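You operate a simulated robot arm through the tools that you are given. There is no shell and no other tool. Be economical: measure what you need, move in short steps, check, and stop when the job is done.

The job below is to be done with a simulated two-armed robot. You get a single attempt, and the scene is never put back.

## Task
Stop the drips: push bench clips four and five in.
Fine: blue valve shut while you push them; reopen it after. Where these are worked on the way, their far stop is far enough and under half their travel is too little: blue valve.

It is judged by the outcome, as a careful person would: the job done as asked, and still so three seconds after it is handed in. It fails if anything else is knocked over, pushed out of place, dropped, spilled or broken.

## Robot
Two 6-joint arms with two-finger parallel grippers on one trunk, on a base that drives. Base frame: it is fixed to the floor where the robot stands at the start and does not move with it; the origin is under the middle of the robot, x ahead of it, y to its left, z up. Readings come in mm, degrees, newtons and seconds.
The left shoulder is at the start at [60, 187, 1197], the right one opposite. With the tool pointing down near the work surface each hand reaches from about 180 to 620 mm from the robot's upright axis, wherever it stands, measured 20 degrees to its own side. Places, roughly: bench clip five [400, -300, 900]; bench clip four [400, -400, 900]; bench clip one [500, -600, 900]; bench clip seven [500, -100, 900]; bench clip six [400, -200, 900]; bench clip three [400, -400, 900]; bench clip two [500, -500, 900]; blue valve [500, 0, 900]; pump switch [600, 0, 900]. Payload 1.57 kg a hand.
The tool frame of a hand sits at the grasp point between the pads (the TCP): z along the fingers, y along the line on which they close. The tips reach 30 mm beyond it. The gripper opens to 110 mm. The fingers are 24 mm wide and 12 mm thick; the gripper's body (48 by 112 mm) begins 78 mm behind the TCP.
Orientation is that of the tool frame in the base frame, as a unit quaternion [w, x, y, z]. With the fingers straight down and closing along the base's y, the tool's x points along the base's -x, its y along +y and its z along -z.

## Interface
- The arms move only by the tool nudge_tool. It takes "left_rows", "right_rows" or both (then of equal length, played together; a hand with none holds still); each is a list of rows, each an object (a shift or turn left out is 0, a gripper value left out holds the last) with "translation": the shift along the base's x, y, z in mm, a list of three; "rot": the turn, a rotation vector about the base's x, y, z in degrees, a list of three; "gripper": the closure in counts, from 0 (fully open) to 255 (shut). In form: [{"translation": [dx, dy, dz], "rot": [ax, ay, az], "gripper": gripper}, ...]. A call has 1 to 8 rows; each row is the pose to reach, as a shift and turn from the pose commanded when the call began. Each row takes 0.2 s and may step no farther than 50 mm and 8.6 degrees from the row before; otherwise, or with a gripper value out of range, the whole call is refused. Where a pose cannot be reached the arm comes as near as it can. A force on the tool above 50 N (or 10 N above the force at the start of the call, whichever is more), or a blocked arm, ends the call early, and 0.2 s more pass. The fingers move at their own pace (about 153 mm/s each) and stop on an object; they squeeze with about 38 N. The grip force told is the motor's: it shows also when the fingers shut on nothing. Time passes only in rows, and 0.2 s behind the last, so rows that repeat a pose let the fingers close. It gives the time, the measured TCP pose, the force on the tool (base axes), the opening and the grip force at its end, in the units of the frame above (readings bear some noise), with the torque about the TCP (base axes, N m) and any sound that the robot's microphone picked up, and new pictures: "show" is both (left out), scene, wrist or none (wrist: the cameras of the hands that moved).
- Cameras (640 x 400 px; columns grow to the right, rows downward): "scene" is now at [2.2, -41.4, 1733.6]; the picture's right is [-0.54, -0.84, 0.00], its down [-0.67, 0.43, -0.60] and it looks along [0.51, -0.33, -0.80] (base axes); focal length 284 px, centre (320, 200). "left" rides on the left gripper at [70, -16, -141] in its tool frame; the picture's right is [0.23, 0.97, 0.00], its down [-0.86, 0.20, -0.48] and it looks along [-0.47, 0.11, 0.88] (tool axes); focal length 222 px, centre (320, 200). "right" rides on the right gripper at [70, 16, -141] in its tool frame; the picture's right is [-0.23, 0.97, 0.00], its down [-0.86, -0.20, -0.48] and it looks along [-0.47, -0.11, 0.88] (tool axes); focal length 222 px, centre (320, 200). There is no depth. A picture from a camera that has moved, and an enlarged one, comes with that camera's place and axes in the base frame and with its lens.
- move_column(by): slides the trunk up (or, below 0, down) by that many mm; the arms and the scene camera ride with it, the base frame stays. It gives what a move gives, with no picture.
- roll_base(legs): drives the robot by 1 to 6 legs, each [ahead, left, turn to the left] in mm, mm and degrees, along the robot's own axes; the way and the turn of a leg run together, so that a leg with both is an arc; at most 1500 mm and 180 degrees a leg. The arms and the cameras ride along, it lands a little off, and it stops where it bumps. It gives what a move gives, and a new picture of the scene camera.
- pan_tilt(pan, tilt): turns the head with the scene camera to pan (to the left, within 86 degrees either way) and tilt (down, from -29 to 69), counted from straight ahead of the robot. It gives what a move gives, and a new picture of the scene camera.
- inspect(camera, box): a new picture of the part [left, top, right, bottom] of that camera's present view, enlarged. It takes no simulated time.
- close_job(): hands the job in; it is judged then, once.

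Go step by step. Nothing tells you exact positions but the pictures and the camera data: compare them with the known pose of the tool, close in by small moves and look again before you grip or let go. The budget is 120 turns and 260 pictures, counting those below and the enlarged ones. Unless the task says otherwise, let go and move clear before handing in, and close with one line.

The tools are called after "Call:" by a JSON object that holds its "method" and its "body". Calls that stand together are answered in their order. nudge_tool: Moves the arms, as the interface text tells. Its arguments: {"type":"object","properties":{"left_rows":{"type":"array","items":{"type":"object","properties":{"translation":{"type":"array","items":{"type":"number"}},"rot":{"type":"array","items":{"type":"number"}},"gripper":{"type":"number"}}}},"right_rows":{"type":"array","items":{"type":"object","properties":{"translation":{"type":"array","items":{"type":"number"}},"rot":{"type":"array","items":{"type":"number"}},"gripper":{"type":"number"}}}},"show":{"type":"string","enum":["both","scene","wrist","none"]}},"required":[]} The other tools are called the same way: move_column (by) slides the trunk up or down; roll_base (legs) drives the base; pan_tilt (pan, tilt) turns the head that bears the scene camera; inspect (camera, box) takes an enlarged picture of a part of a camera's view; close_job () hands the job in.

At the start:

```text
time_s: 0.0
left_position: [406.2, -2.7, 1185.4]
left_orientation: [0.0, 0.001, 1.0, 0.0]
left_contact_force: [-0.8, -0.2, 0.7]
left_wrist_torque: [-0.01, -0.02, -0.01]
left_width: 109.7
left_gripper_force: 0.0
right_position: [276.9, -346.5, 1204.5]
right_orientation: [0.0, -0.001, 1.0, 0.0]
right_contact_force: [0.4, -0.7, -0.5]
right_wrist_torque: [0.02, -0.04, 0.02]
right_width: 110.2
right_gripper_force: 0.0
trunk travel left (down, up): [-825.0, 165.0]
robot x, y, heading: [-3.7, -0.8, 0.4]
head pan, tilt: [-33.0, 52.8]
```

scene: 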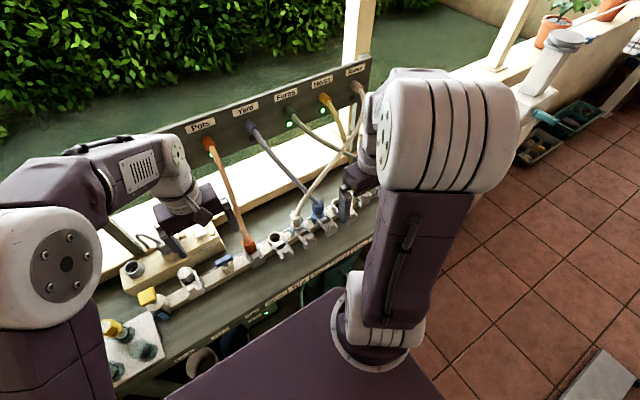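
right: 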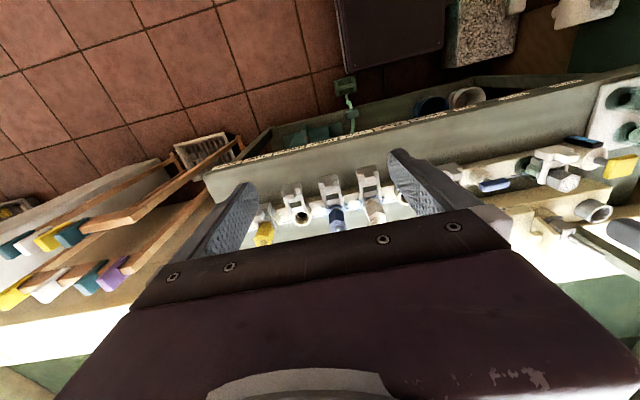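
left: 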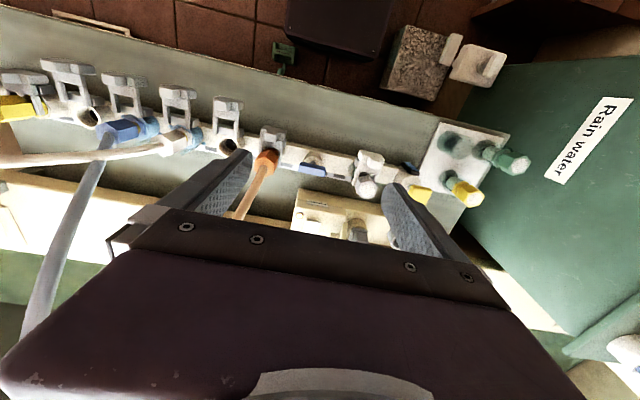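

I see a bench with a manifold of clips, some with hoses, and a valve at the left. I'll enlarge the views to identify the clips and the blue valve before moving.

Call:
{"method": "inspect", "body": {"camera": "left", "box": [0, 40, 260, 200]}}

Call:
{"method": "inspect", "body": {"camera": "left", "box": [200, 80, 540, 290]}}

Call:
{"method": "inspect", "body": {"camera": "scene", "box": [90, 170, 390, 360]}}

Call:
{"method": "inspect", "body": {"camera": "right", "box": [200, 60, 640, 280]}}

```text
2.46 times, centred on (130, 120) of left
camera zoom: at [336.4, -18.2, 1326.7], right [-0.23, 0.97, 0.0], down [0.86, 0.2, 0.48], along [0.47, 0.11, -0.88], focal length 547 px, centre (788, 397)
```

zoom: 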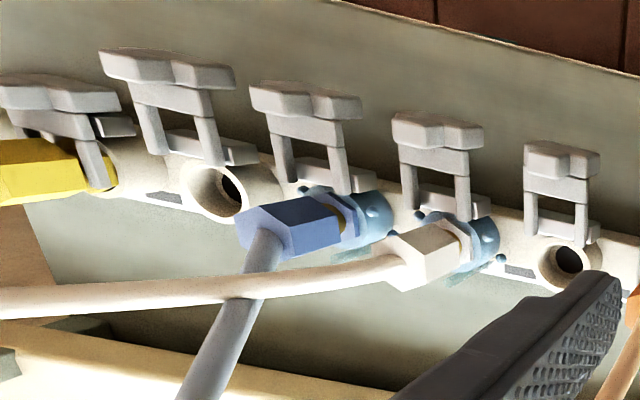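

```text
1.88 times, centred on (370, 185) of left
camera zoom: at [336.4, -18.2, 1326.7], right [-0.23, 0.97, 0.0], down [0.86, 0.2, 0.48], along [0.47, 0.11, -0.88], focal length 418 px, centre (226, 228)
```

zoom: 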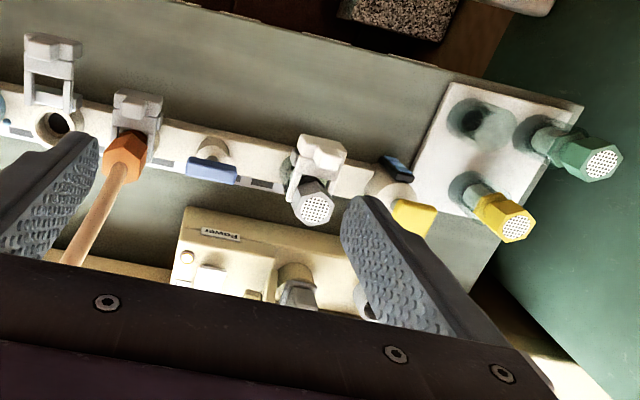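

```text
2.11 times, centred on (240, 265) of scene
camera zoom: at [2.2, -41.4, 1733.6], right [-0.54, -0.84, 0.0], down [-0.67, 0.43, -0.6], along [0.51, -0.33, -0.8], focal length 597 px, centre (488, 63)
```

zoom: 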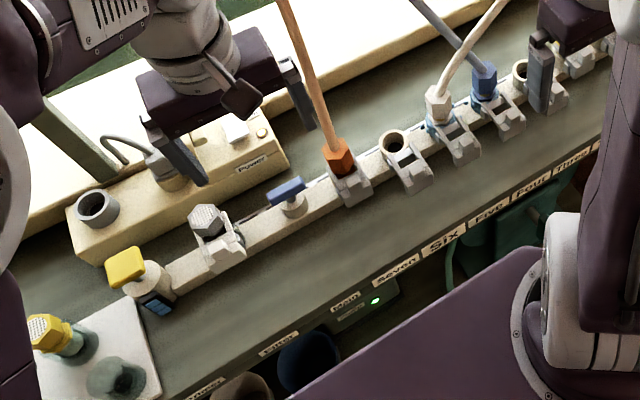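

```text
1.45 times, centred on (420, 170) of right
camera zoom: at [207.7, -328.7, 1346.4], right [0.23, 0.97, 0.0], down [0.86, -0.2, 0.48], along [0.47, -0.11, -0.88], focal length 323 px, centre (174, 244)
```

zoom: 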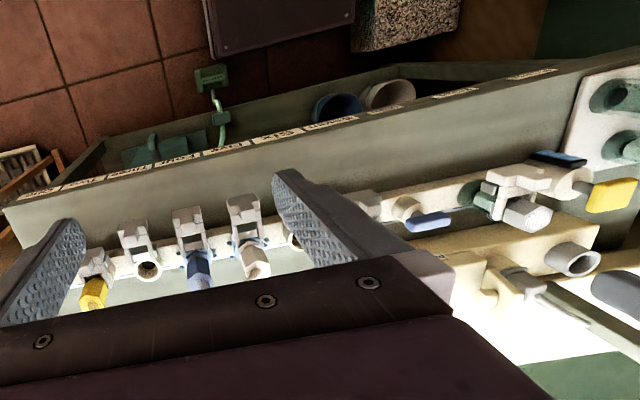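

From the two wrist views, the white hose nut (five) is near (510,-264,897), the blue one (four) near (507,-367), and the blue valve near (493,7,~900). The clip heads stand out toward the robot. I'll bring both hands closer to look.

Call:
{"method": "nudge_tool", "body": {"left_rows": [{"translation": [0, 0, -40], "gripper": 120}, {"translation": [0, 0, -80]}, {"translation": [0, 5, -120]}], "right_rows": [{"translation": [0, 10, -45], "gripper": 255}, {"translation": [10, 20, -90]}, {"translation": [20, 30, -130]}]}}

```text
time_s: 0.8
left_position: [406.2, 1.4, 1062.2]
left_orientation: [-0.001, 0.0, 1.0, 0.0]
left_contact_force: [-0.4, -0.1, -0.5]
left_wrist_torque: [-0.01, 0.02, 0.0]
left_width: 58.4
left_gripper_force: 0.0
right_position: [298.4, -311.3, 1074.5]
right_orientation: [0.0, 0.0, 1.0, 0.0]
right_contact_force: [0.2, 0.5, 0.3]
right_wrist_torque: [0.02, 0.01, -0.02]
right_width: 0.0
right_gripper_force: 21.1
trunk travel left (down, up): [-825.0, 165.0]
robot x, y, heading: [-0.5, 2.2, 0.2]
head pan, tilt: [-33.0, 52.8]
camera scene: at [4.9, -41.5, 1733.7], right [-0.54, -0.84, 0.0], down [-0.67, 0.43, -0.6], along [0.51, -0.33, -0.8], focal length 284 px, centre (320, 200)
camera right: at [229.3, -295.4, 1216.1], right [0.23, 0.97, 0.0], down [0.86, -0.2, 0.48], along [0.46, -0.11, -0.88], focal length 222 px, centre (320, 200)
camera left: at [336.9, -14.5, 1204.7], right [-0.23, 0.97, 0.0], down [0.86, 0.2, 0.48], along [0.46, 0.11, -0.88], focal length 222 px, centre (320, 200)
```

scene: 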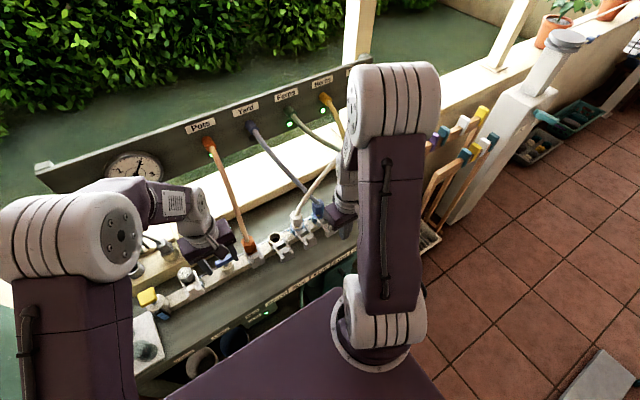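
right: 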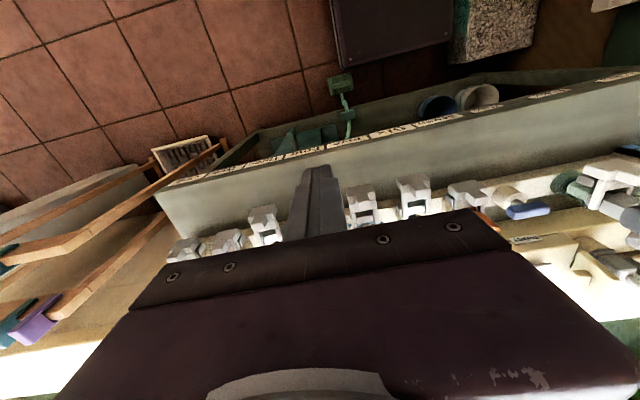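
left: 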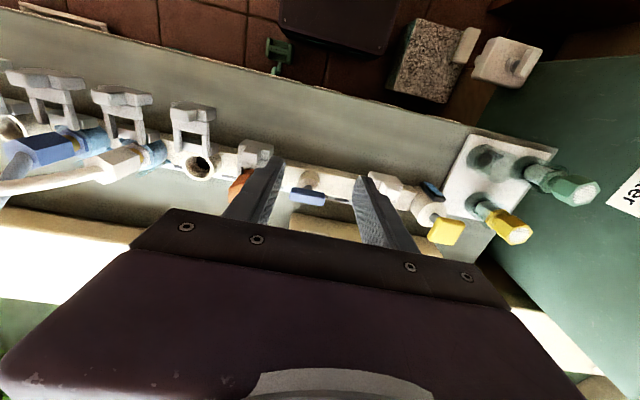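

Call:
{"method": "inspect", "body": {"camera": "left", "box": [220, 130, 400, 240]}}

Call:
{"method": "inspect", "body": {"camera": "left", "box": [0, 50, 230, 200]}}

Call:
{"method": "inspect", "body": {"camera": "scene", "box": [200, 180, 360, 280]}}

Call:
{"method": "inspect", "body": {"camera": "right", "box": [150, 110, 450, 280]}}

```text
3.56 times, centred on (310, 185) of left
camera zoom: at [336.9, -14.5, 1204.7], right [-0.23, 0.97, 0.0], down [0.86, 0.2, 0.48], along [0.46, 0.11, -0.88], focal length 790 px, centre (356, 253)
```

zoom: 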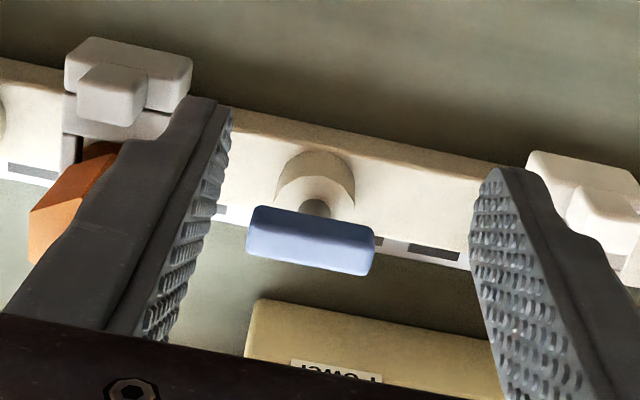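

```text
2.67 times, centred on (115, 125) of left
camera zoom: at [336.9, -14.5, 1204.7], right [-0.23, 0.97, 0.0], down [0.86, 0.2, 0.48], along [0.46, 0.11, -0.88], focal length 592 px, centre (867, 400)
```

zoom: 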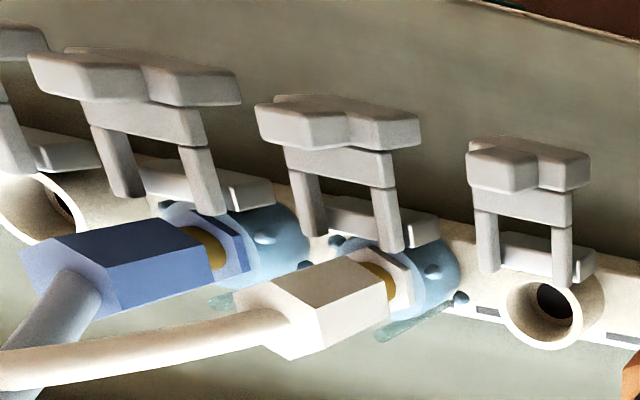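

```text
4.00 times, centred on (280, 230) of scene
camera zoom: at [4.9, -41.5, 1733.7], right [-0.54, -0.84, 0.0], down [-0.67, 0.43, -0.6], along [0.51, -0.33, -0.8], focal length 1134 px, centre (480, 80)
```

zoom: 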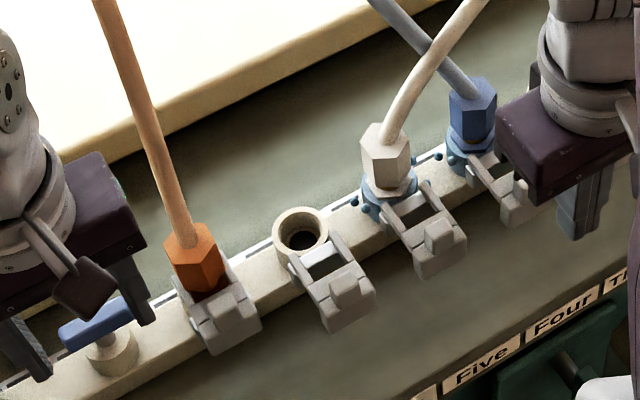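

```text
2.13 times, centred on (300, 195) of right
camera zoom: at [229.3, -295.4, 1216.1], right [0.23, 0.97, 0.0], down [0.86, -0.2, 0.48], along [0.46, -0.11, -0.88], focal length 474 px, centre (363, 211)
```

zoom: 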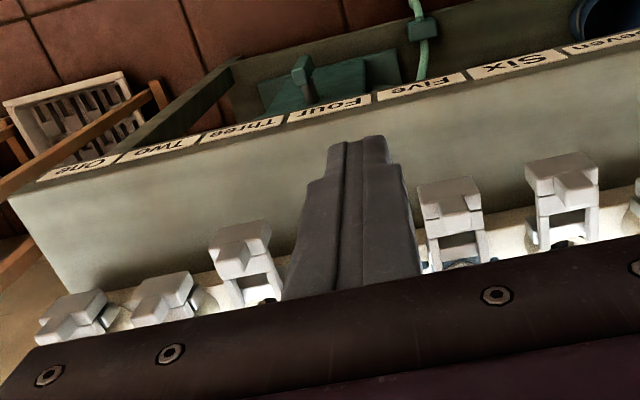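

Clips four and five are out and wet, and the blue handle is about 52 mm long along the rail, centred near (485,3,915). I'll bring the left hand above it with the fingers opened to about 75 mm.

Call:
{"method": "nudge_tool", "body": {"left_rows": [{"translation": [40, 0, -10], "gripper": 75}, {"translation": [79, 1, -40]}, {"translation": [79, 1, -82]}]}}

Call:
{"method": "inspect", "body": {"camera": "scene", "box": [90, 140, 300, 300]}}

Call:
{"method": "inspect", "body": {"camera": "left", "box": [200, 110, 440, 260]}}

```text
time_s: 1.6
left_position: [487.0, 4.6, 979.4]
left_orientation: [0.001, 0.001, 1.0, 0.0]
left_contact_force: [-0.3, 0.5, 0.3]
left_wrist_torque: [-0.03, -0.03, 0.0]
left_width: 77.8
left_gripper_force: 0.1
right_position: [296.7, -311.9, 1074.1]
right_orientation: [0.0, 0.0, 1.0, 0.0]
right_contact_force: [-0.4, -0.4, -0.3]
right_wrist_torque: [0.0, -0.04, 0.0]
right_width: 0.1
right_gripper_force: 21.7
trunk travel left (down, up): [-825.0, 165.0]
robot x, y, heading: [-1.3, -2.5, 0.1]
head pan, tilt: [-33.0, 52.8]
camera scene: at [1.4, -41.3, 1733.7], right [-0.54, -0.84, 0.0], down [-0.67, 0.43, -0.6], along [0.51, -0.33, -0.8], focal length 284 px, centre (320, 200)
camera left: at [416.9, -11.4, 1122.2], right [-0.23, 0.97, 0.0], down [0.85, 0.2, 0.48], along [0.47, 0.11, -0.88], focal length 222 px, centre (320, 200)
```

scene: 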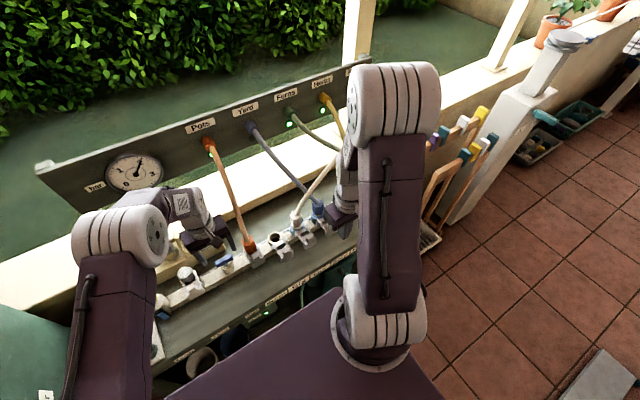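
left: 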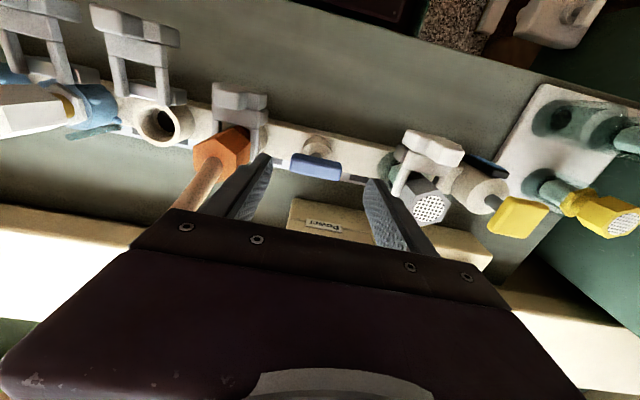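

```text
2.50 times, centred on (195, 220) of scene
camera zoom: at [1.4, -41.3, 1733.7], right [-0.54, -0.84, 0.0], down [-0.67, 0.43, -0.6], along [0.51, -0.33, -0.8], focal length 709 px, centre (632, 150)
```

zoom: 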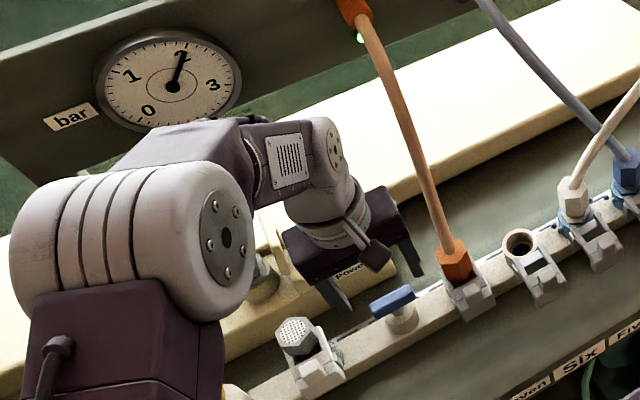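

```text
2.67 times, centred on (320, 185) of left
camera zoom: at [416.9, -11.4, 1122.2], right [-0.23, 0.97, 0.0], down [0.85, 0.2, 0.48], along [0.47, 0.11, -0.88], focal length 592 px, centre (320, 240)
```

zoom: 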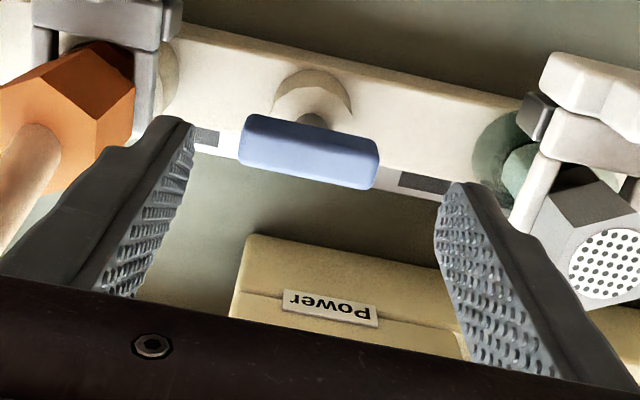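

The gauge reads about 2 bar. Combining all views puts the handle nearer (502,3,883), so I'll move forward, go lower and recheck.

Call:
{"method": "nudge_tool", "body": {"left_rows": [{"translation": [14, 0, -15]}, {"translation": [14, 0, -42]}], "show": "wrist"}}

Call:
{"method": "inspect", "body": {"camera": "left", "box": [200, 80, 440, 230]}}

Call:
{"method": "inspect", "body": {"camera": "scene", "box": [170, 220, 270, 290]}}

```text
time_s: 2.2
left_position: [500.2, 3.0, 938.5]
left_orientation: [-0.001, 0.0, 1.0, 0.0]
left_contact_force: [-0.3, -0.3, -0.3]
left_wrist_torque: [0.01, -0.01, 0.01]
left_width: 77.6
left_gripper_force: 0.1
right_position: [297.0, -311.2, 1075.3]
right_orientation: [0.001, 0.0, 1.0, -0.001]
right_contact_force: [0.7, 0.1, -0.1]
right_wrist_torque: [0.01, -0.03, 0.01]
right_width: 0.1
right_gripper_force: 20.2
trunk travel left (down, up): [-825.0, 165.0]
robot x, y, heading: [0.2, -1.4, 0.1]
head pan, tilt: [-33.0, 52.8]
camera left: at [430.7, -13.1, 1081.1], right [-0.23, 0.97, 0.0], down [0.86, 0.2, 0.48], along [0.47, 0.11, -0.88], focal length 222 px, centre (320, 200)
```

left: 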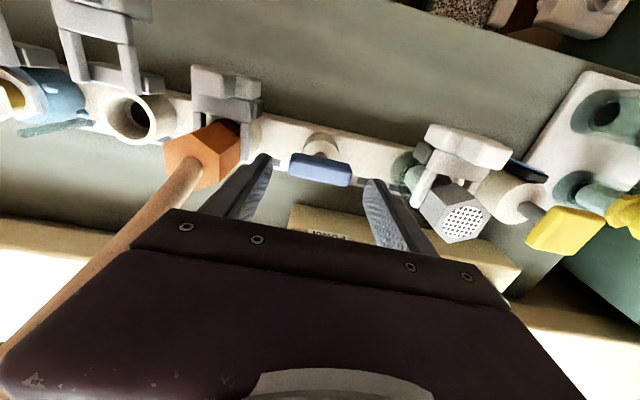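

```text
2.67 times, centred on (320, 155) of left
camera zoom: at [430.7, -13.1, 1081.1], right [-0.23, 0.97, 0.0], down [0.86, 0.2, 0.48], along [0.47, 0.11, -0.88], focal length 592 px, centre (320, 320)
```

zoom: 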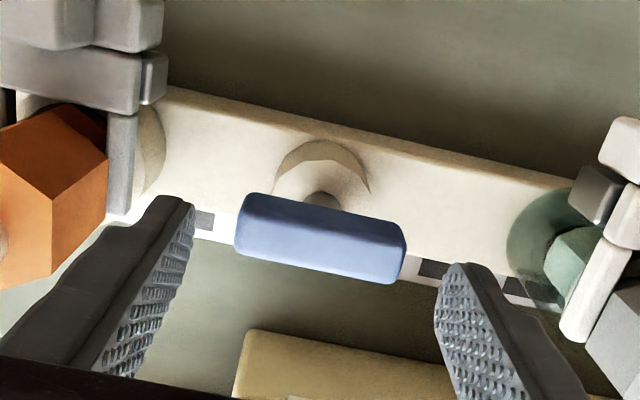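

```text
5.71 times, centred on (220, 255) of scene
camera zoom: at [2.6, -41.4, 1733.6], right [-0.54, -0.84, 0.0], down [-0.67, 0.43, -0.6], along [0.51, -0.33, -0.8], focal length 1620 px, centre (891, -114)
```

zoom: 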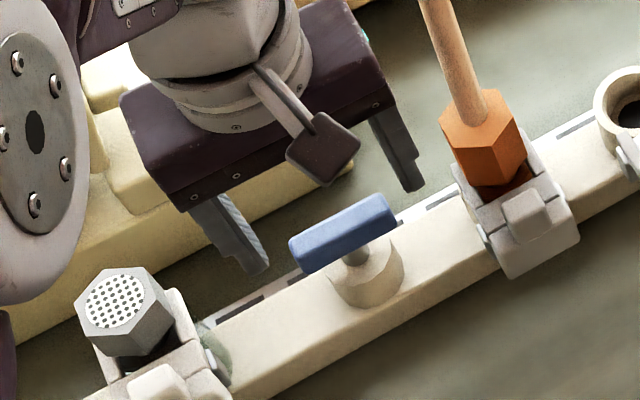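

The handle centre now comes out at about (503,3.5,888). I'll lower the tips around its ends and check again before gripping.

Call:
{"method": "nudge_tool", "body": {"left_rows": [{"translation": [3, 0, -10]}, {"translation": [3, 0, -24]}], "show": "wrist"}}

Call:
{"method": "inspect", "body": {"camera": "left", "box": [200, 80, 440, 230]}}

Call:
{"method": "inspect", "body": {"camera": "scene", "box": [170, 220, 270, 290]}}

```text
time_s: 2.8
left_position: [503.4, 5.2, 916.7]
left_orientation: [0.0, 0.0, 1.0, 0.0]
left_contact_force: [0.4, 0.8, -0.5]
left_wrist_torque: [-0.02, -0.02, -0.01]
left_width: 77.6
left_gripper_force: 0.0
right_position: [296.3, -311.4, 1075.3]
right_orientation: [0.0, 0.0, 1.0, 0.0]
right_contact_force: [0.7, -0.5, 0.2]
right_wrist_torque: [-0.01, 0.01, 0.0]
right_width: 0.2
right_gripper_force: 21.4
trunk travel left (down, up): [-825.0, 165.0]
robot x, y, heading: [-0.8, 1.9, -0.1]
head pan, tilt: [-33.0, 52.8]
camera left: at [434.0, -12.0, 1058.3], right [-0.23, 0.97, 0.0], down [0.86, 0.2, 0.48], along [0.47, 0.11, -0.88], focal length 222 px, centre (320, 200)
```

left: 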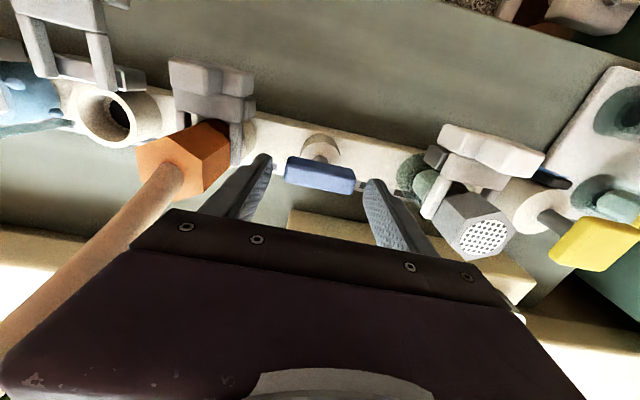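

```text
2.67 times, centred on (320, 155) of left
camera zoom: at [434.0, -12.0, 1058.3], right [-0.23, 0.97, 0.0], down [0.86, 0.2, 0.48], along [0.47, 0.11, -0.88], focal length 592 px, centre (320, 320)
```

zoom: 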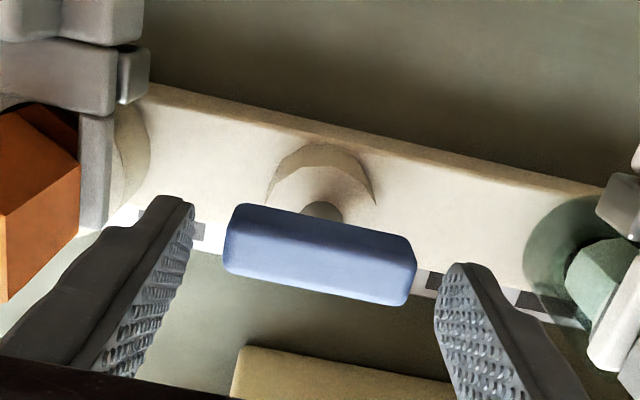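

```text
5.71 times, centred on (220, 255) of scene
camera zoom: at [2.7, -41.4, 1733.6], right [-0.54, -0.84, 0.0], down [-0.67, 0.43, -0.6], along [0.51, -0.33, -0.8], focal length 1620 px, centre (891, -114)
```

zoom: 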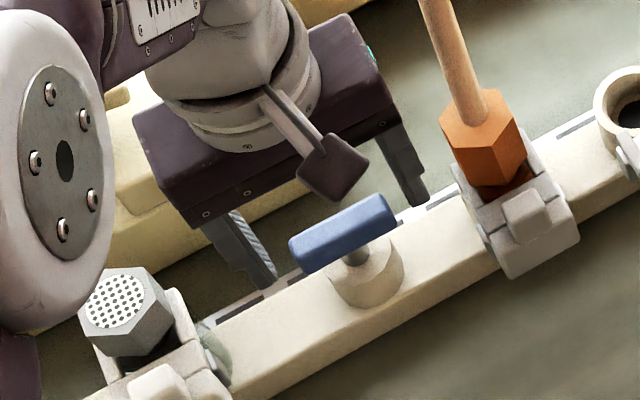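

The tips line up with the handle at its mid-height to within about 3 mm. I'll go slightly lower and close on the handle ends.

Call:
{"method": "nudge_tool", "body": {"left_rows": [{"translation": [-2, -1, -5]}, {"translation": [-2, -1, -5], "gripper": 150}, {"translation": [-2, -1, -5], "gripper": 255}, {"translation": [-2, -1, -5]}], "show": "wrist"}}

Call:
{"method": "inspect", "body": {"camera": "left", "box": [200, 80, 440, 230]}}

Call:
{"method": "inspect", "body": {"camera": "scene", "box": [170, 220, 270, 290]}}

```text
time_s: 3.8
left_position: [501.0, 2.9, 912.1]
left_orientation: [-0.001, 0.0, 1.0, 0.0]
left_contact_force: [0.8, 0.2, 2.7]
left_wrist_torque: [-0.06, 0.18, -0.02]
left_width: 55.7
left_gripper_force: 45.0
right_position: [297.0, -311.6, 1075.3]
right_orientation: [-0.001, 0.0, 1.0, 0.0]
right_contact_force: [0.2, 0.2, -0.3]
right_wrist_torque: [-0.02, 0.01, 0.04]
right_width: 0.2
right_gripper_force: 21.2
trunk travel left (down, up): [-825.0, 165.0]
robot x, y, heading: [-0.3, 0.7, 0.1]
head pan, tilt: [-33.0, 52.8]
camera left: at [430.7, -12.9, 1053.6], right [-0.23, 0.97, 0.0], down [0.85, 0.2, 0.48], along [0.47, 0.11, -0.88], focal length 222 px, centre (320, 200)
```

left: 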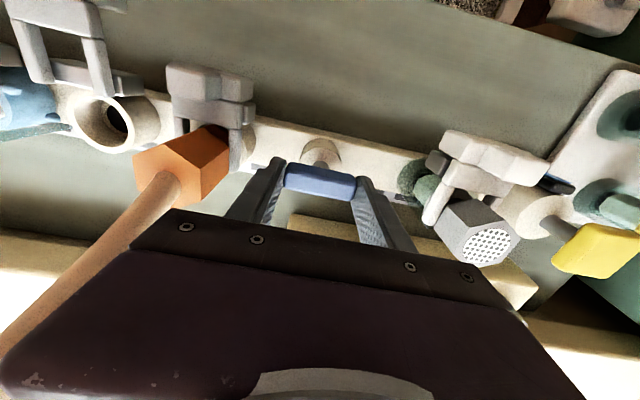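

```text
2.67 times, centred on (320, 155) of left
camera zoom: at [430.7, -12.9, 1053.6], right [-0.23, 0.97, 0.0], down [0.85, 0.2, 0.48], along [0.47, 0.11, -0.88], focal length 592 px, centre (320, 320)
```

zoom: 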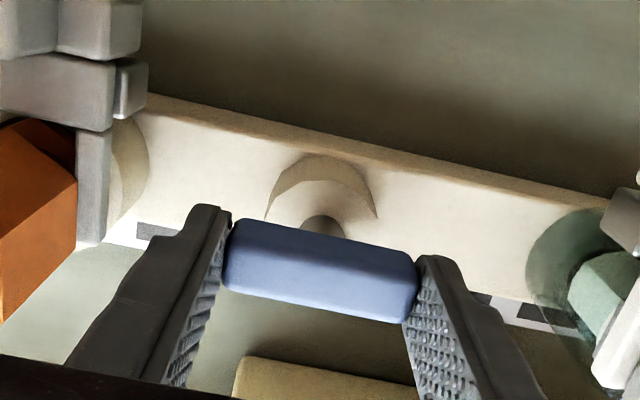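

```text
5.71 times, centred on (220, 255) of scene
camera zoom: at [2.2, -41.4, 1733.6], right [-0.54, -0.84, 0.0], down [-0.67, 0.43, -0.6], along [0.51, -0.33, -0.8], focal length 1620 px, centre (891, -114)
```

zoom: 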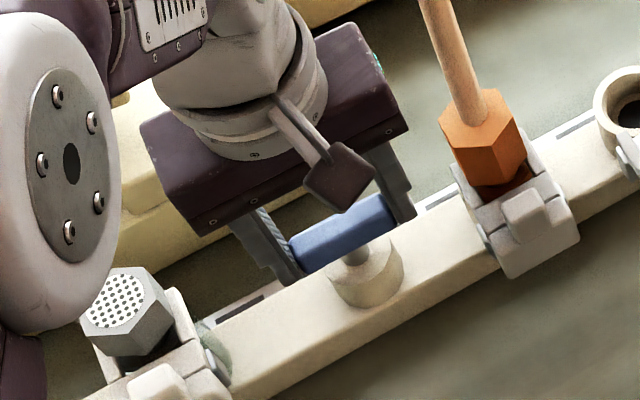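

The handle is gripped at both ends, with its stem straight below. I'll try a small turn one way and read the torque.

Call:
{"method": "nudge_tool", "body": {"left_rows": [{"rot": [0, 0, 5]}, {"rot": [0, 0, 10]}, {"rot": [0, 0, 15]}], "show": "none"}}

Call:
{"method": "inspect", "body": {"camera": "scene", "box": [170, 220, 270, 290]}}

```text
time_s: 4.6
left_position: [499.2, 3.3, 911.0]
left_orientation: [0.0, -0.13, 0.992, 0.0]
left_contact_force: [-0.3, 0.3, 0.7]
left_wrist_torque: [0.03, -0.07, -1.09]
left_width: 58.3
left_gripper_force: 44.7
right_position: [297.1, -311.3, 1076.7]
right_orientation: [-0.001, 0.0, 1.0, 0.0]
right_contact_force: [-0.2, 0.3, -0.1]
right_wrist_torque: [-0.01, 0.01, 0.01]
right_width: 0.2
right_gripper_force: 21.4
trunk travel left (down, up): [-825.0, 165.0]
robot x, y, heading: [-3.0, -0.8, 0.3]
head pan, tilt: [-33.0, 52.8]
```

```text
5.71 times, centred on (220, 255) of scene
camera zoom: at [2.0, -41.5, 1733.6], right [-0.54, -0.84, 0.0], down [-0.67, 0.43, -0.6], along [0.51, -0.33, -0.8], focal length 1620 px, centre (891, -114)
```

zoom: 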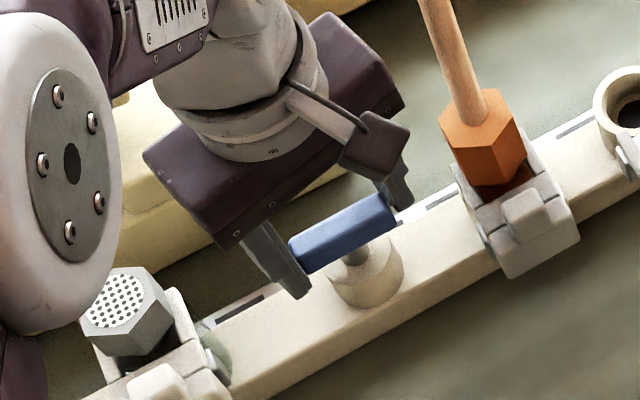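

The handle did not move and resisted with about 1.1 N·m, so this is likely its stop. I'll turn it the other way.

Call:
{"method": "nudge_tool", "body": {"left_rows": [{"rot": [0, 0, -8]}, {"rot": [0, 0, -15]}, {"rot": [0, 0, -22]}, {"rot": [0, 0, -29]}, {"rot": [0, 0, -35]}], "show": "none"}}

Call:
{"method": "inspect", "body": {"camera": "scene", "box": [170, 220, 270, 290]}}

```text
time_s: 5.8
left_position: [499.1, 4.2, 911.0]
left_orientation: [0.0, 0.174, 0.985, 0.0]
left_contact_force: [-4.1, 2.0, -4.0]
left_wrist_torque: [-0.14, -0.48, 0.0]
left_width: 58.0
left_gripper_force: 44.8
right_position: [296.1, -310.3, 1074.4]
right_orientation: [0.001, 0.0, 1.0, 0.0]
right_contact_force: [0.4, 0.5, 0.3]
right_wrist_torque: [-0.01, -0.02, -0.01]
right_width: 0.2
right_gripper_force: 21.5
trunk travel left (down, up): [-825.0, 165.0]
robot x, y, heading: [1.8, -1.0, -0.1]
head pan, tilt: [-33.0, 52.8]
```

```text
5.71 times, centred on (220, 255) of scene
camera zoom: at [1.7, -41.0, 1733.6], right [-0.54, -0.84, 0.0], down [-0.67, 0.43, -0.6], along [0.51, -0.33, -0.8], focal length 1620 px, centre (891, -114)
```

zoom: 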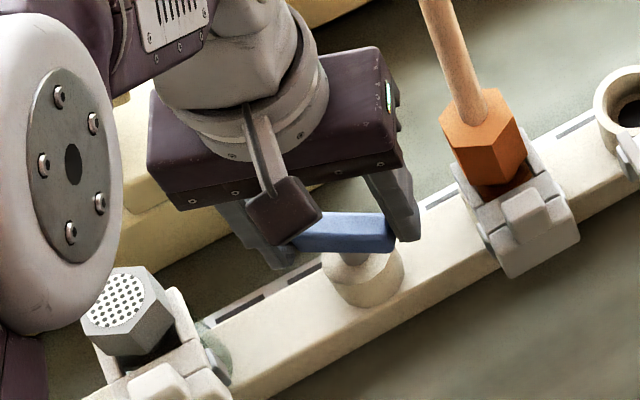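

The handle turns this way (clockwise from above). I'll continue toward the far stop and watch the clearance behind the rail.

Call:
{"method": "nudge_tool", "body": {"left_rows": [{"rot": [0, 0, -8]}, {"rot": [0, 0, -16]}, {"rot": [0, 0, -24]}, {"rot": [0, 0, -32]}, {"rot": [0, 0, -40]}], "show": "wrist"}}

Call:
{"method": "inspect", "body": {"camera": "scene", "box": [170, 220, 270, 290]}}

```text
time_s: 7.0
left_position: [499.3, 2.4, 911.1]
left_orientation: [-0.001, 0.501, 0.865, -0.001]
left_contact_force: [-4.7, 1.2, -6.7]
left_wrist_torque: [0.3, 0.13, 0.02]
left_width: 58.3
left_gripper_force: 44.9
right_position: [297.5, -311.3, 1075.1]
right_orientation: [0.0, 0.0, 1.0, 0.0]
right_contact_force: [-0.9, 0.4, -0.5]
right_wrist_torque: [0.01, -0.04, -0.04]
right_width: 0.1
right_gripper_force: 21.3
trunk travel left (down, up): [-825.0, 165.0]
robot x, y, heading: [0.2, 0.3, -0.0]
head pan, tilt: [-33.0, 52.8]
camera left: at [451.2, 55.6, 1053.2], right [0.73, 0.68, 0.0], down [0.6, -0.64, 0.48], along [0.32, -0.35, -0.88], focal length 222 px, centre (320, 200)
```

left: 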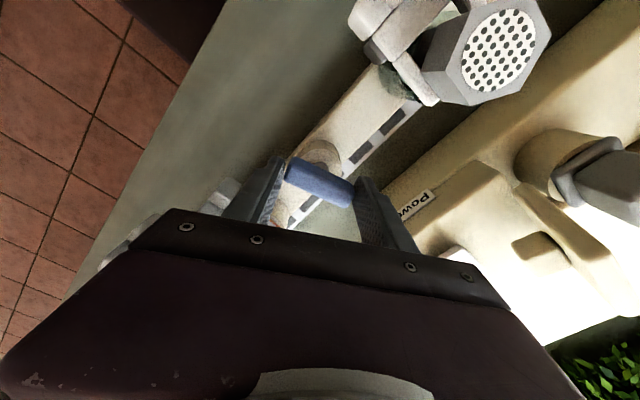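

```text
5.71 times, centred on (220, 255) of scene
camera zoom: at [2.2, -41.1, 1733.6], right [-0.54, -0.84, 0.0], down [-0.67, 0.43, -0.6], along [0.51, -0.33, -0.8], focal length 1620 px, centre (891, -114)
```

zoom: 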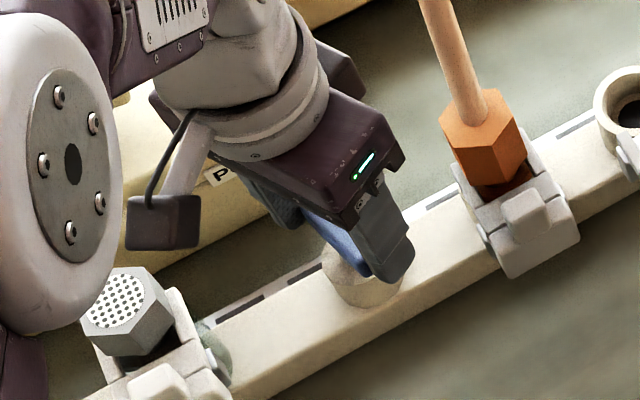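

It's turning freely and the box behind is clear of the fingers. I'll keep going to the far stop.

Call:
{"method": "nudge_tool", "body": {"left_rows": [{"rot": [0, 0, -8]}, {"rot": [0, 0, -16]}, {"rot": [0, 0, -24]}, {"rot": [0, 0, -32]}, {"rot": [0, 0, -38]}], "show": "wrist"}}

Call:
{"method": "inspect", "body": {"camera": "scene", "box": [170, 220, 270, 290]}}

Call:
{"method": "inspect", "body": {"camera": "scene", "box": [90, 140, 190, 210]}}

```text
time_s: 8.2
left_position: [499.3, 3.1, 912.5]
left_orientation: [0.001, 0.755, 0.656, 0.0]
left_contact_force: [-2.6, -1.0, -1.3]
left_wrist_torque: [-0.24, 0.09, 1.37]
left_width: 57.7
left_gripper_force: 44.7
right_position: [297.0, -311.6, 1074.6]
right_orientation: [0.0, 0.0, 1.0, -0.001]
right_contact_force: [0.5, -0.2, 1.2]
right_wrist_torque: [0.01, 0.02, -0.01]
right_width: 0.1
right_gripper_force: 21.1
trunk travel left (down, up): [-825.0, 165.0]
robot x, y, heading: [-0.4, -0.9, 0.4]
head pan, tilt: [-33.0, 52.8]
camera left: at [493.4, 74.5, 1053.8], right [1.0, 0.09, 0.0], down [0.08, -0.87, 0.48], along [0.04, -0.48, -0.88], focal length 222 px, centre (320, 200)
```

left: 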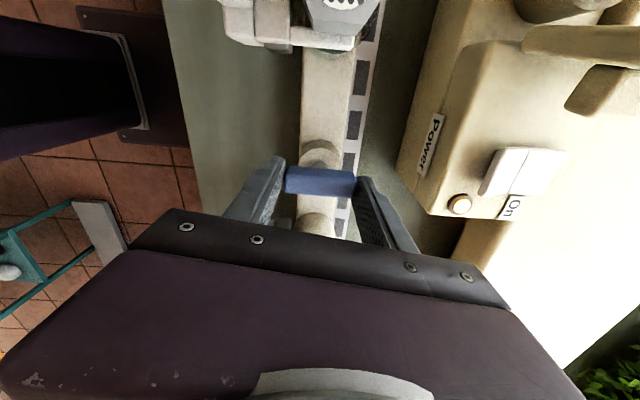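

```text
5.71 times, centred on (220, 255) of scene
camera zoom: at [1.8, -41.4, 1733.6], right [-0.54, -0.84, 0.0], down [-0.67, 0.43, -0.6], along [0.51, -0.33, -0.8], focal length 1620 px, centre (891, -114)
```

zoom: 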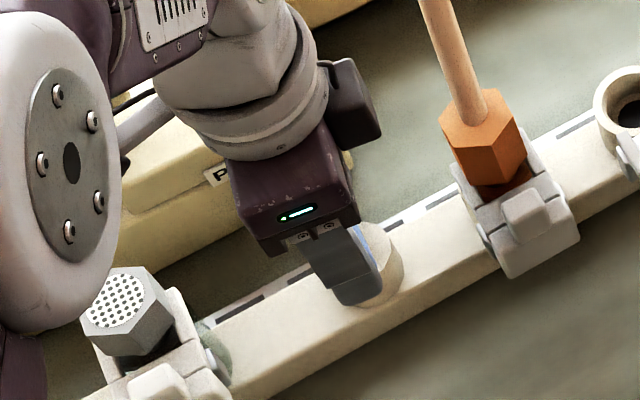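

```text
5.71 times, centred on (140, 175) of scene
camera zoom: at [1.8, -41.4, 1733.6], right [-0.54, -0.84, 0.0], down [-0.67, 0.43, -0.6], along [0.51, -0.33, -0.8], focal length 1620 px, centre (1349, 343)
```

zoom: 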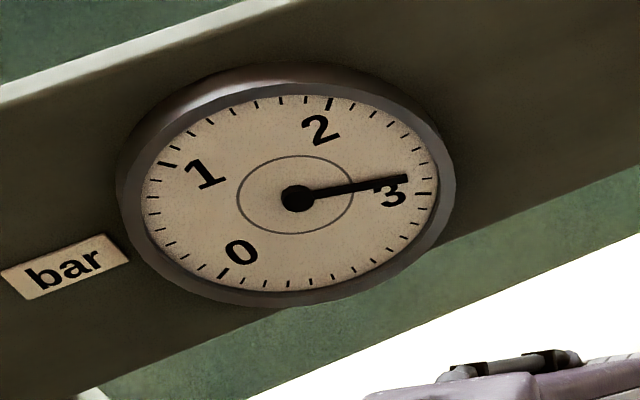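

The torque has risen to 1.4 N·m and the gauge has jumped to about 2.9 bar, so the blue valve is shut at its far stop. I'll ease the torque while still holding it, and bring the right hand in front of clip five.

Call:
{"method": "nudge_tool", "body": {"left_rows": [{"rot": [0, 0, 4]}, {"rot": [0, 0, 6]}, {"rot": [0, 0, 6]}, {"rot": [0, 0, 6]}], "right_rows": [{"translation": [0, 20, -30]}, {"translation": [0, 43, -65]}, {"translation": [15, 43, -100]}, {"translation": [30, 43, -120]}], "show": "both"}}

Call:
{"method": "inspect", "body": {"camera": "scene", "box": [230, 190, 360, 275]}}

Call:
{"method": "inspect", "body": {"camera": "right", "box": [200, 90, 440, 240]}}

```text
time_s: 9.2
left_position: [498.9, 4.0, 912.3]
left_orientation: [0.002, 0.719, 0.695, 0.0]
left_contact_force: [2.9, 0.9, 7.2]
left_wrist_torque: [0.7, 0.45, -0.02]
left_width: 57.6
left_gripper_force: 45.1
right_position: [328.3, -270.7, 952.5]
right_orientation: [0.0, 0.001, 1.0, 0.0]
right_contact_force: [0.4, -0.3, -0.1]
right_wrist_torque: [0.01, -0.02, -0.03]
right_width: 0.1
right_gripper_force: 22.0
trunk travel left (down, up): [-825.0, 165.0]
robot x, y, heading: [1.1, -3.4, 0.2]
head pan, tilt: [-33.0, 52.8]
camera scene: at [2.1, -41.1, 1733.7], right [-0.54, -0.84, 0.0], down [-0.67, 0.43, -0.6], along [0.51, -0.33, -0.8], focal length 284 px, centre (320, 200)
camera right: at [259.3, -254.3, 1095.4], right [0.23, 0.97, 0.0], down [0.86, -0.2, 0.48], along [0.47, -0.11, -0.88], focal length 222 px, centre (320, 200)
camera left: at [485.8, 73.4, 1053.8], right [0.98, 0.19, 0.0], down [0.17, -0.86, 0.48], along [0.09, -0.47, -0.88], focal length 222 px, centre (320, 200)
```

scene: 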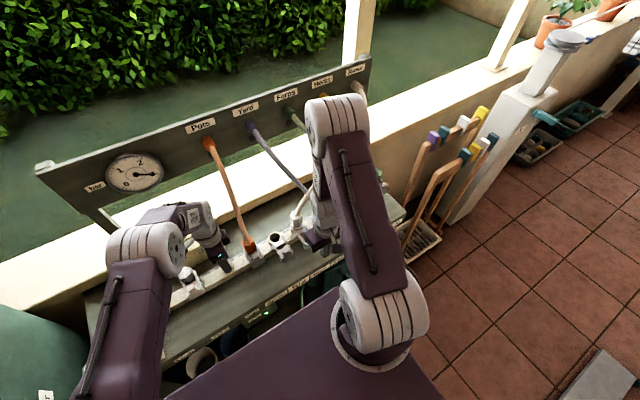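
right: 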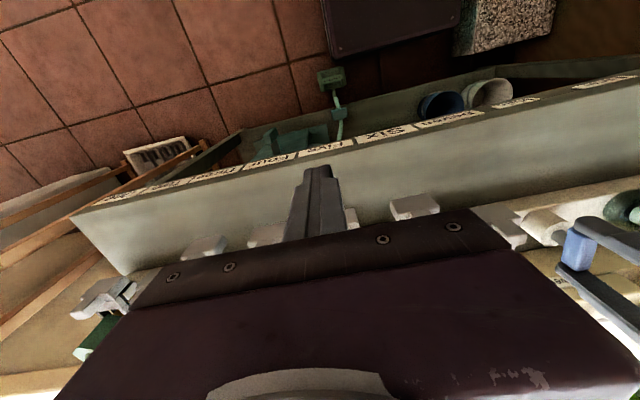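
left: 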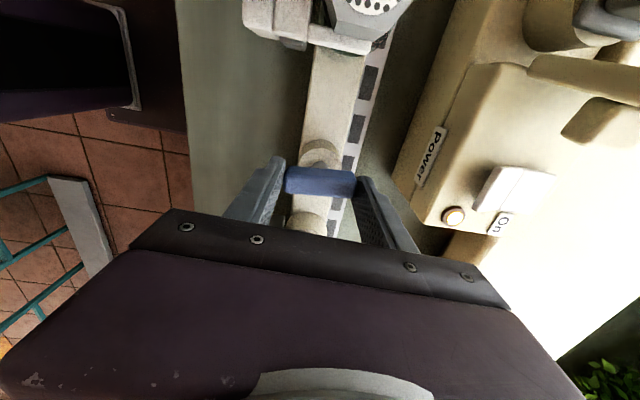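

```text
4.71 times, centred on (295, 232) of scene
camera zoom: at [2.1, -41.1, 1733.7], right [-0.54, -0.84, 0.0], down [-0.67, 0.43, -0.6], along [0.51, -0.33, -0.8], focal length 1334 px, centre (438, 47)
```

zoom: 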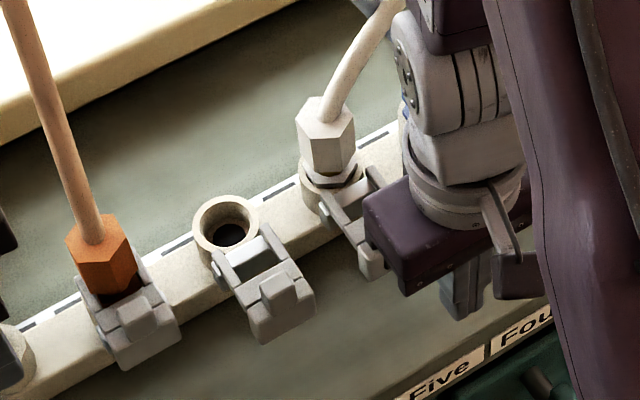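

```text
2.67 times, centred on (320, 165) of right
camera zoom: at [259.3, -254.3, 1095.4], right [0.23, 0.97, 0.0], down [0.86, -0.2, 0.48], along [0.47, -0.11, -0.88], focal length 592 px, centre (320, 293)
```

zoom: 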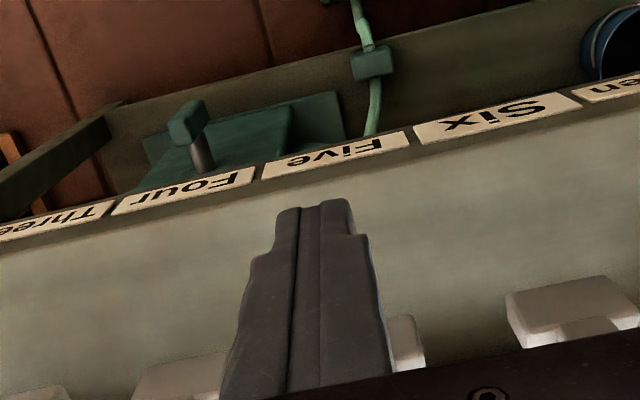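

Dripping has paused with the valve shut. I take clip five's head to be near x≈418–425, y≈-269, top z≈877, with about 35–40 mm left to push. I'll lower the closed fingers in front of it and approach.

Call:
{"method": "nudge_tool", "body": {"right_rows": [{"translation": [15, 2, -30]}, {"translation": [35, 2, -65]}], "show": "wrist"}}

Call:
{"method": "inspect", "body": {"camera": "right", "box": [200, 90, 440, 240]}}

Call:
{"method": "inspect", "body": {"camera": "scene", "box": [230, 190, 360, 275]}}

```text
time_s: 9.8
left_position: [499.4, 3.1, 912.5]
left_orientation: [-0.001, 0.72, 0.694, -0.001]
left_contact_force: [5.5, 1.6, 10.2]
left_wrist_torque: [0.33, 0.45, 0.03]
left_width: 57.5
left_gripper_force: 44.9
right_position: [362.7, -269.3, 889.6]
right_orientation: [0.0, 0.0, 1.0, 0.0]
right_contact_force: [-0.2, 0.3, -0.2]
right_wrist_torque: [-0.01, -0.02, -0.02]
right_width: 0.1
right_gripper_force: 21.4
trunk travel left (down, up): [-825.0, 165.0]
robot x, y, heading: [-0.7, -1.6, 0.1]
head pan, tilt: [-33.0, 52.8]
camera right: at [292.9, -253.0, 1031.7], right [0.23, 0.97, 0.0], down [0.85, -0.2, 0.48], along [0.47, -0.11, -0.88], focal length 222 px, centre (320, 200)
```

right: 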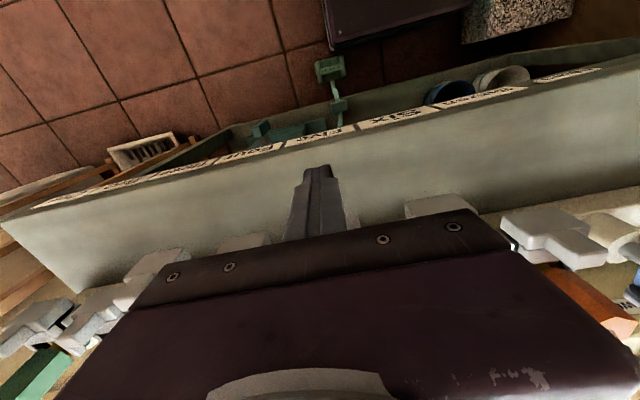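

```text
2.67 times, centred on (320, 165) of right
camera zoom: at [292.9, -253.0, 1031.7], right [0.23, 0.97, 0.0], down [0.85, -0.2, 0.48], along [0.47, -0.11, -0.88], focal length 592 px, centre (320, 293)
```

zoom: 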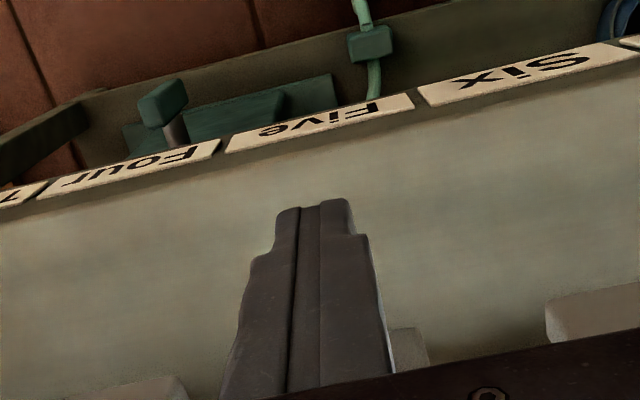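

```text
4.71 times, centred on (295, 232) of scene
camera zoom: at [2.2, -40.9, 1733.8], right [-0.54, -0.84, 0.0], down [-0.67, 0.43, -0.6], along [0.51, -0.33, -0.8], focal length 1334 px, centre (438, 47)
```

zoom: 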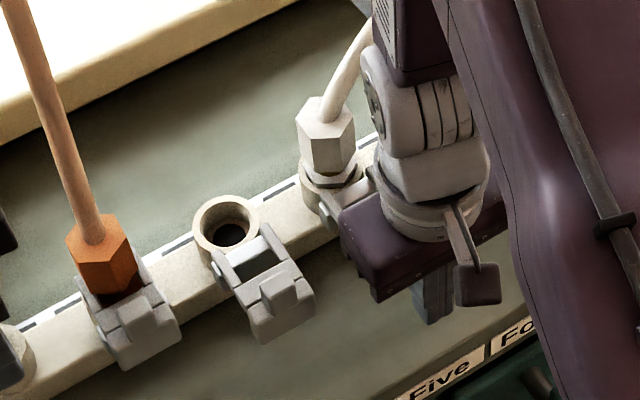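

Nothing is touched yet. I'll lower the tip to about 852 and push ahead slowly, watching the force.

Call:
{"method": "nudge_tool", "body": {"right_rows": [{"translation": [5, 0, -7]}, {"translation": [13, 0, -7]}, {"translation": [20, 0, -7]}, {"translation": [26, 0, -7]}, {"translation": [32, 0, -7]}], "show": "wrist"}}

Call:
{"method": "inspect", "body": {"camera": "right", "box": [200, 90, 440, 240]}}

Call:
{"method": "inspect", "body": {"camera": "scene", "box": [230, 190, 360, 275]}}

```text
time_s: 11.0
left_position: [500.0, 2.0, 911.3]
left_orientation: [0.002, 0.719, 0.695, 0.0]
left_contact_force: [7.1, 1.4, 14.6]
left_wrist_torque: [0.1, -0.07, 0.0]
left_width: 57.6
left_gripper_force: 45.1
right_position: [393.1, -269.9, 882.6]
right_orientation: [0.0, 0.0, 1.0, -0.001]
right_contact_force: [0.3, 0.8, -0.9]
right_wrist_torque: [0.02, 0.01, -0.02]
right_width: 0.0
right_gripper_force: 21.2
trunk travel left (down, up): [-825.0, 165.0]
robot x, y, heading: [1.2, -3.5, -0.2]
head pan, tilt: [-33.0, 52.8]
camera right: at [324.6, -253.2, 1025.1], right [0.23, 0.97, 0.0], down [0.86, -0.2, 0.48], along [0.47, -0.11, -0.88], focal length 222 px, centre (320, 200)
```

right: 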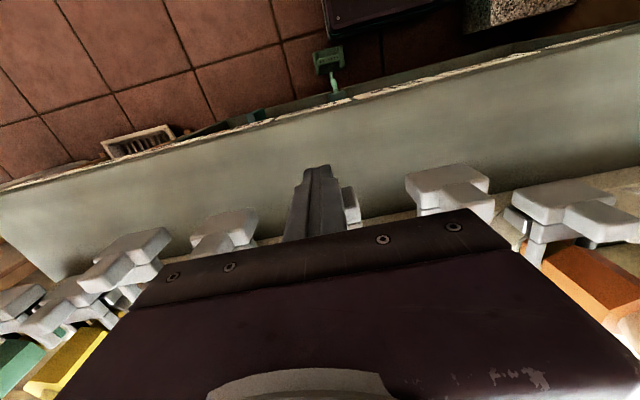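

```text
2.67 times, centred on (320, 165) of right
camera zoom: at [324.6, -253.2, 1025.1], right [0.23, 0.97, 0.0], down [0.86, -0.2, 0.48], along [0.47, -0.11, -0.88], focal length 592 px, centre (320, 293)
```

zoom: 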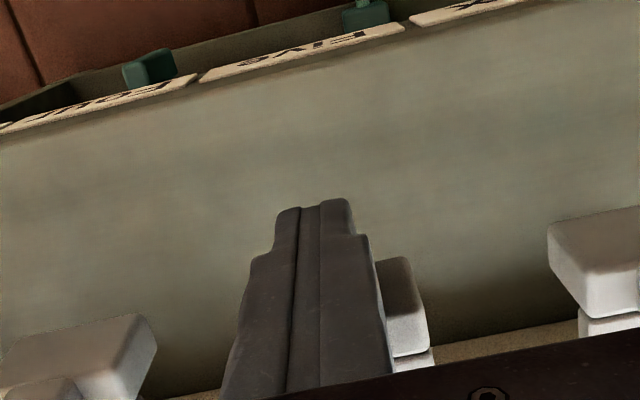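

```text
4.71 times, centred on (295, 232) of scene
camera zoom: at [2.0, -40.8, 1733.7], right [-0.54, -0.84, 0.0], down [-0.67, 0.43, -0.6], along [0.51, -0.33, -0.8], focal length 1334 px, centre (438, 47)
```

zoom: 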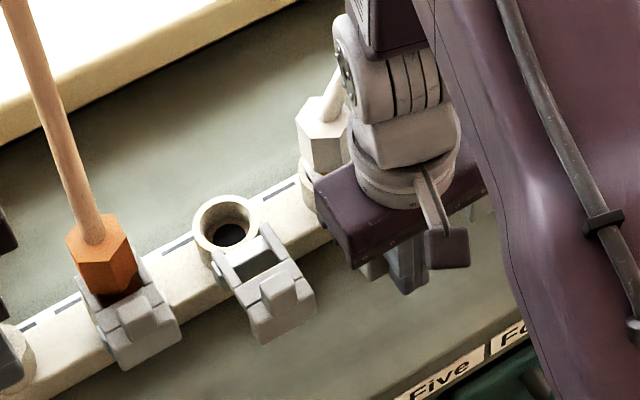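

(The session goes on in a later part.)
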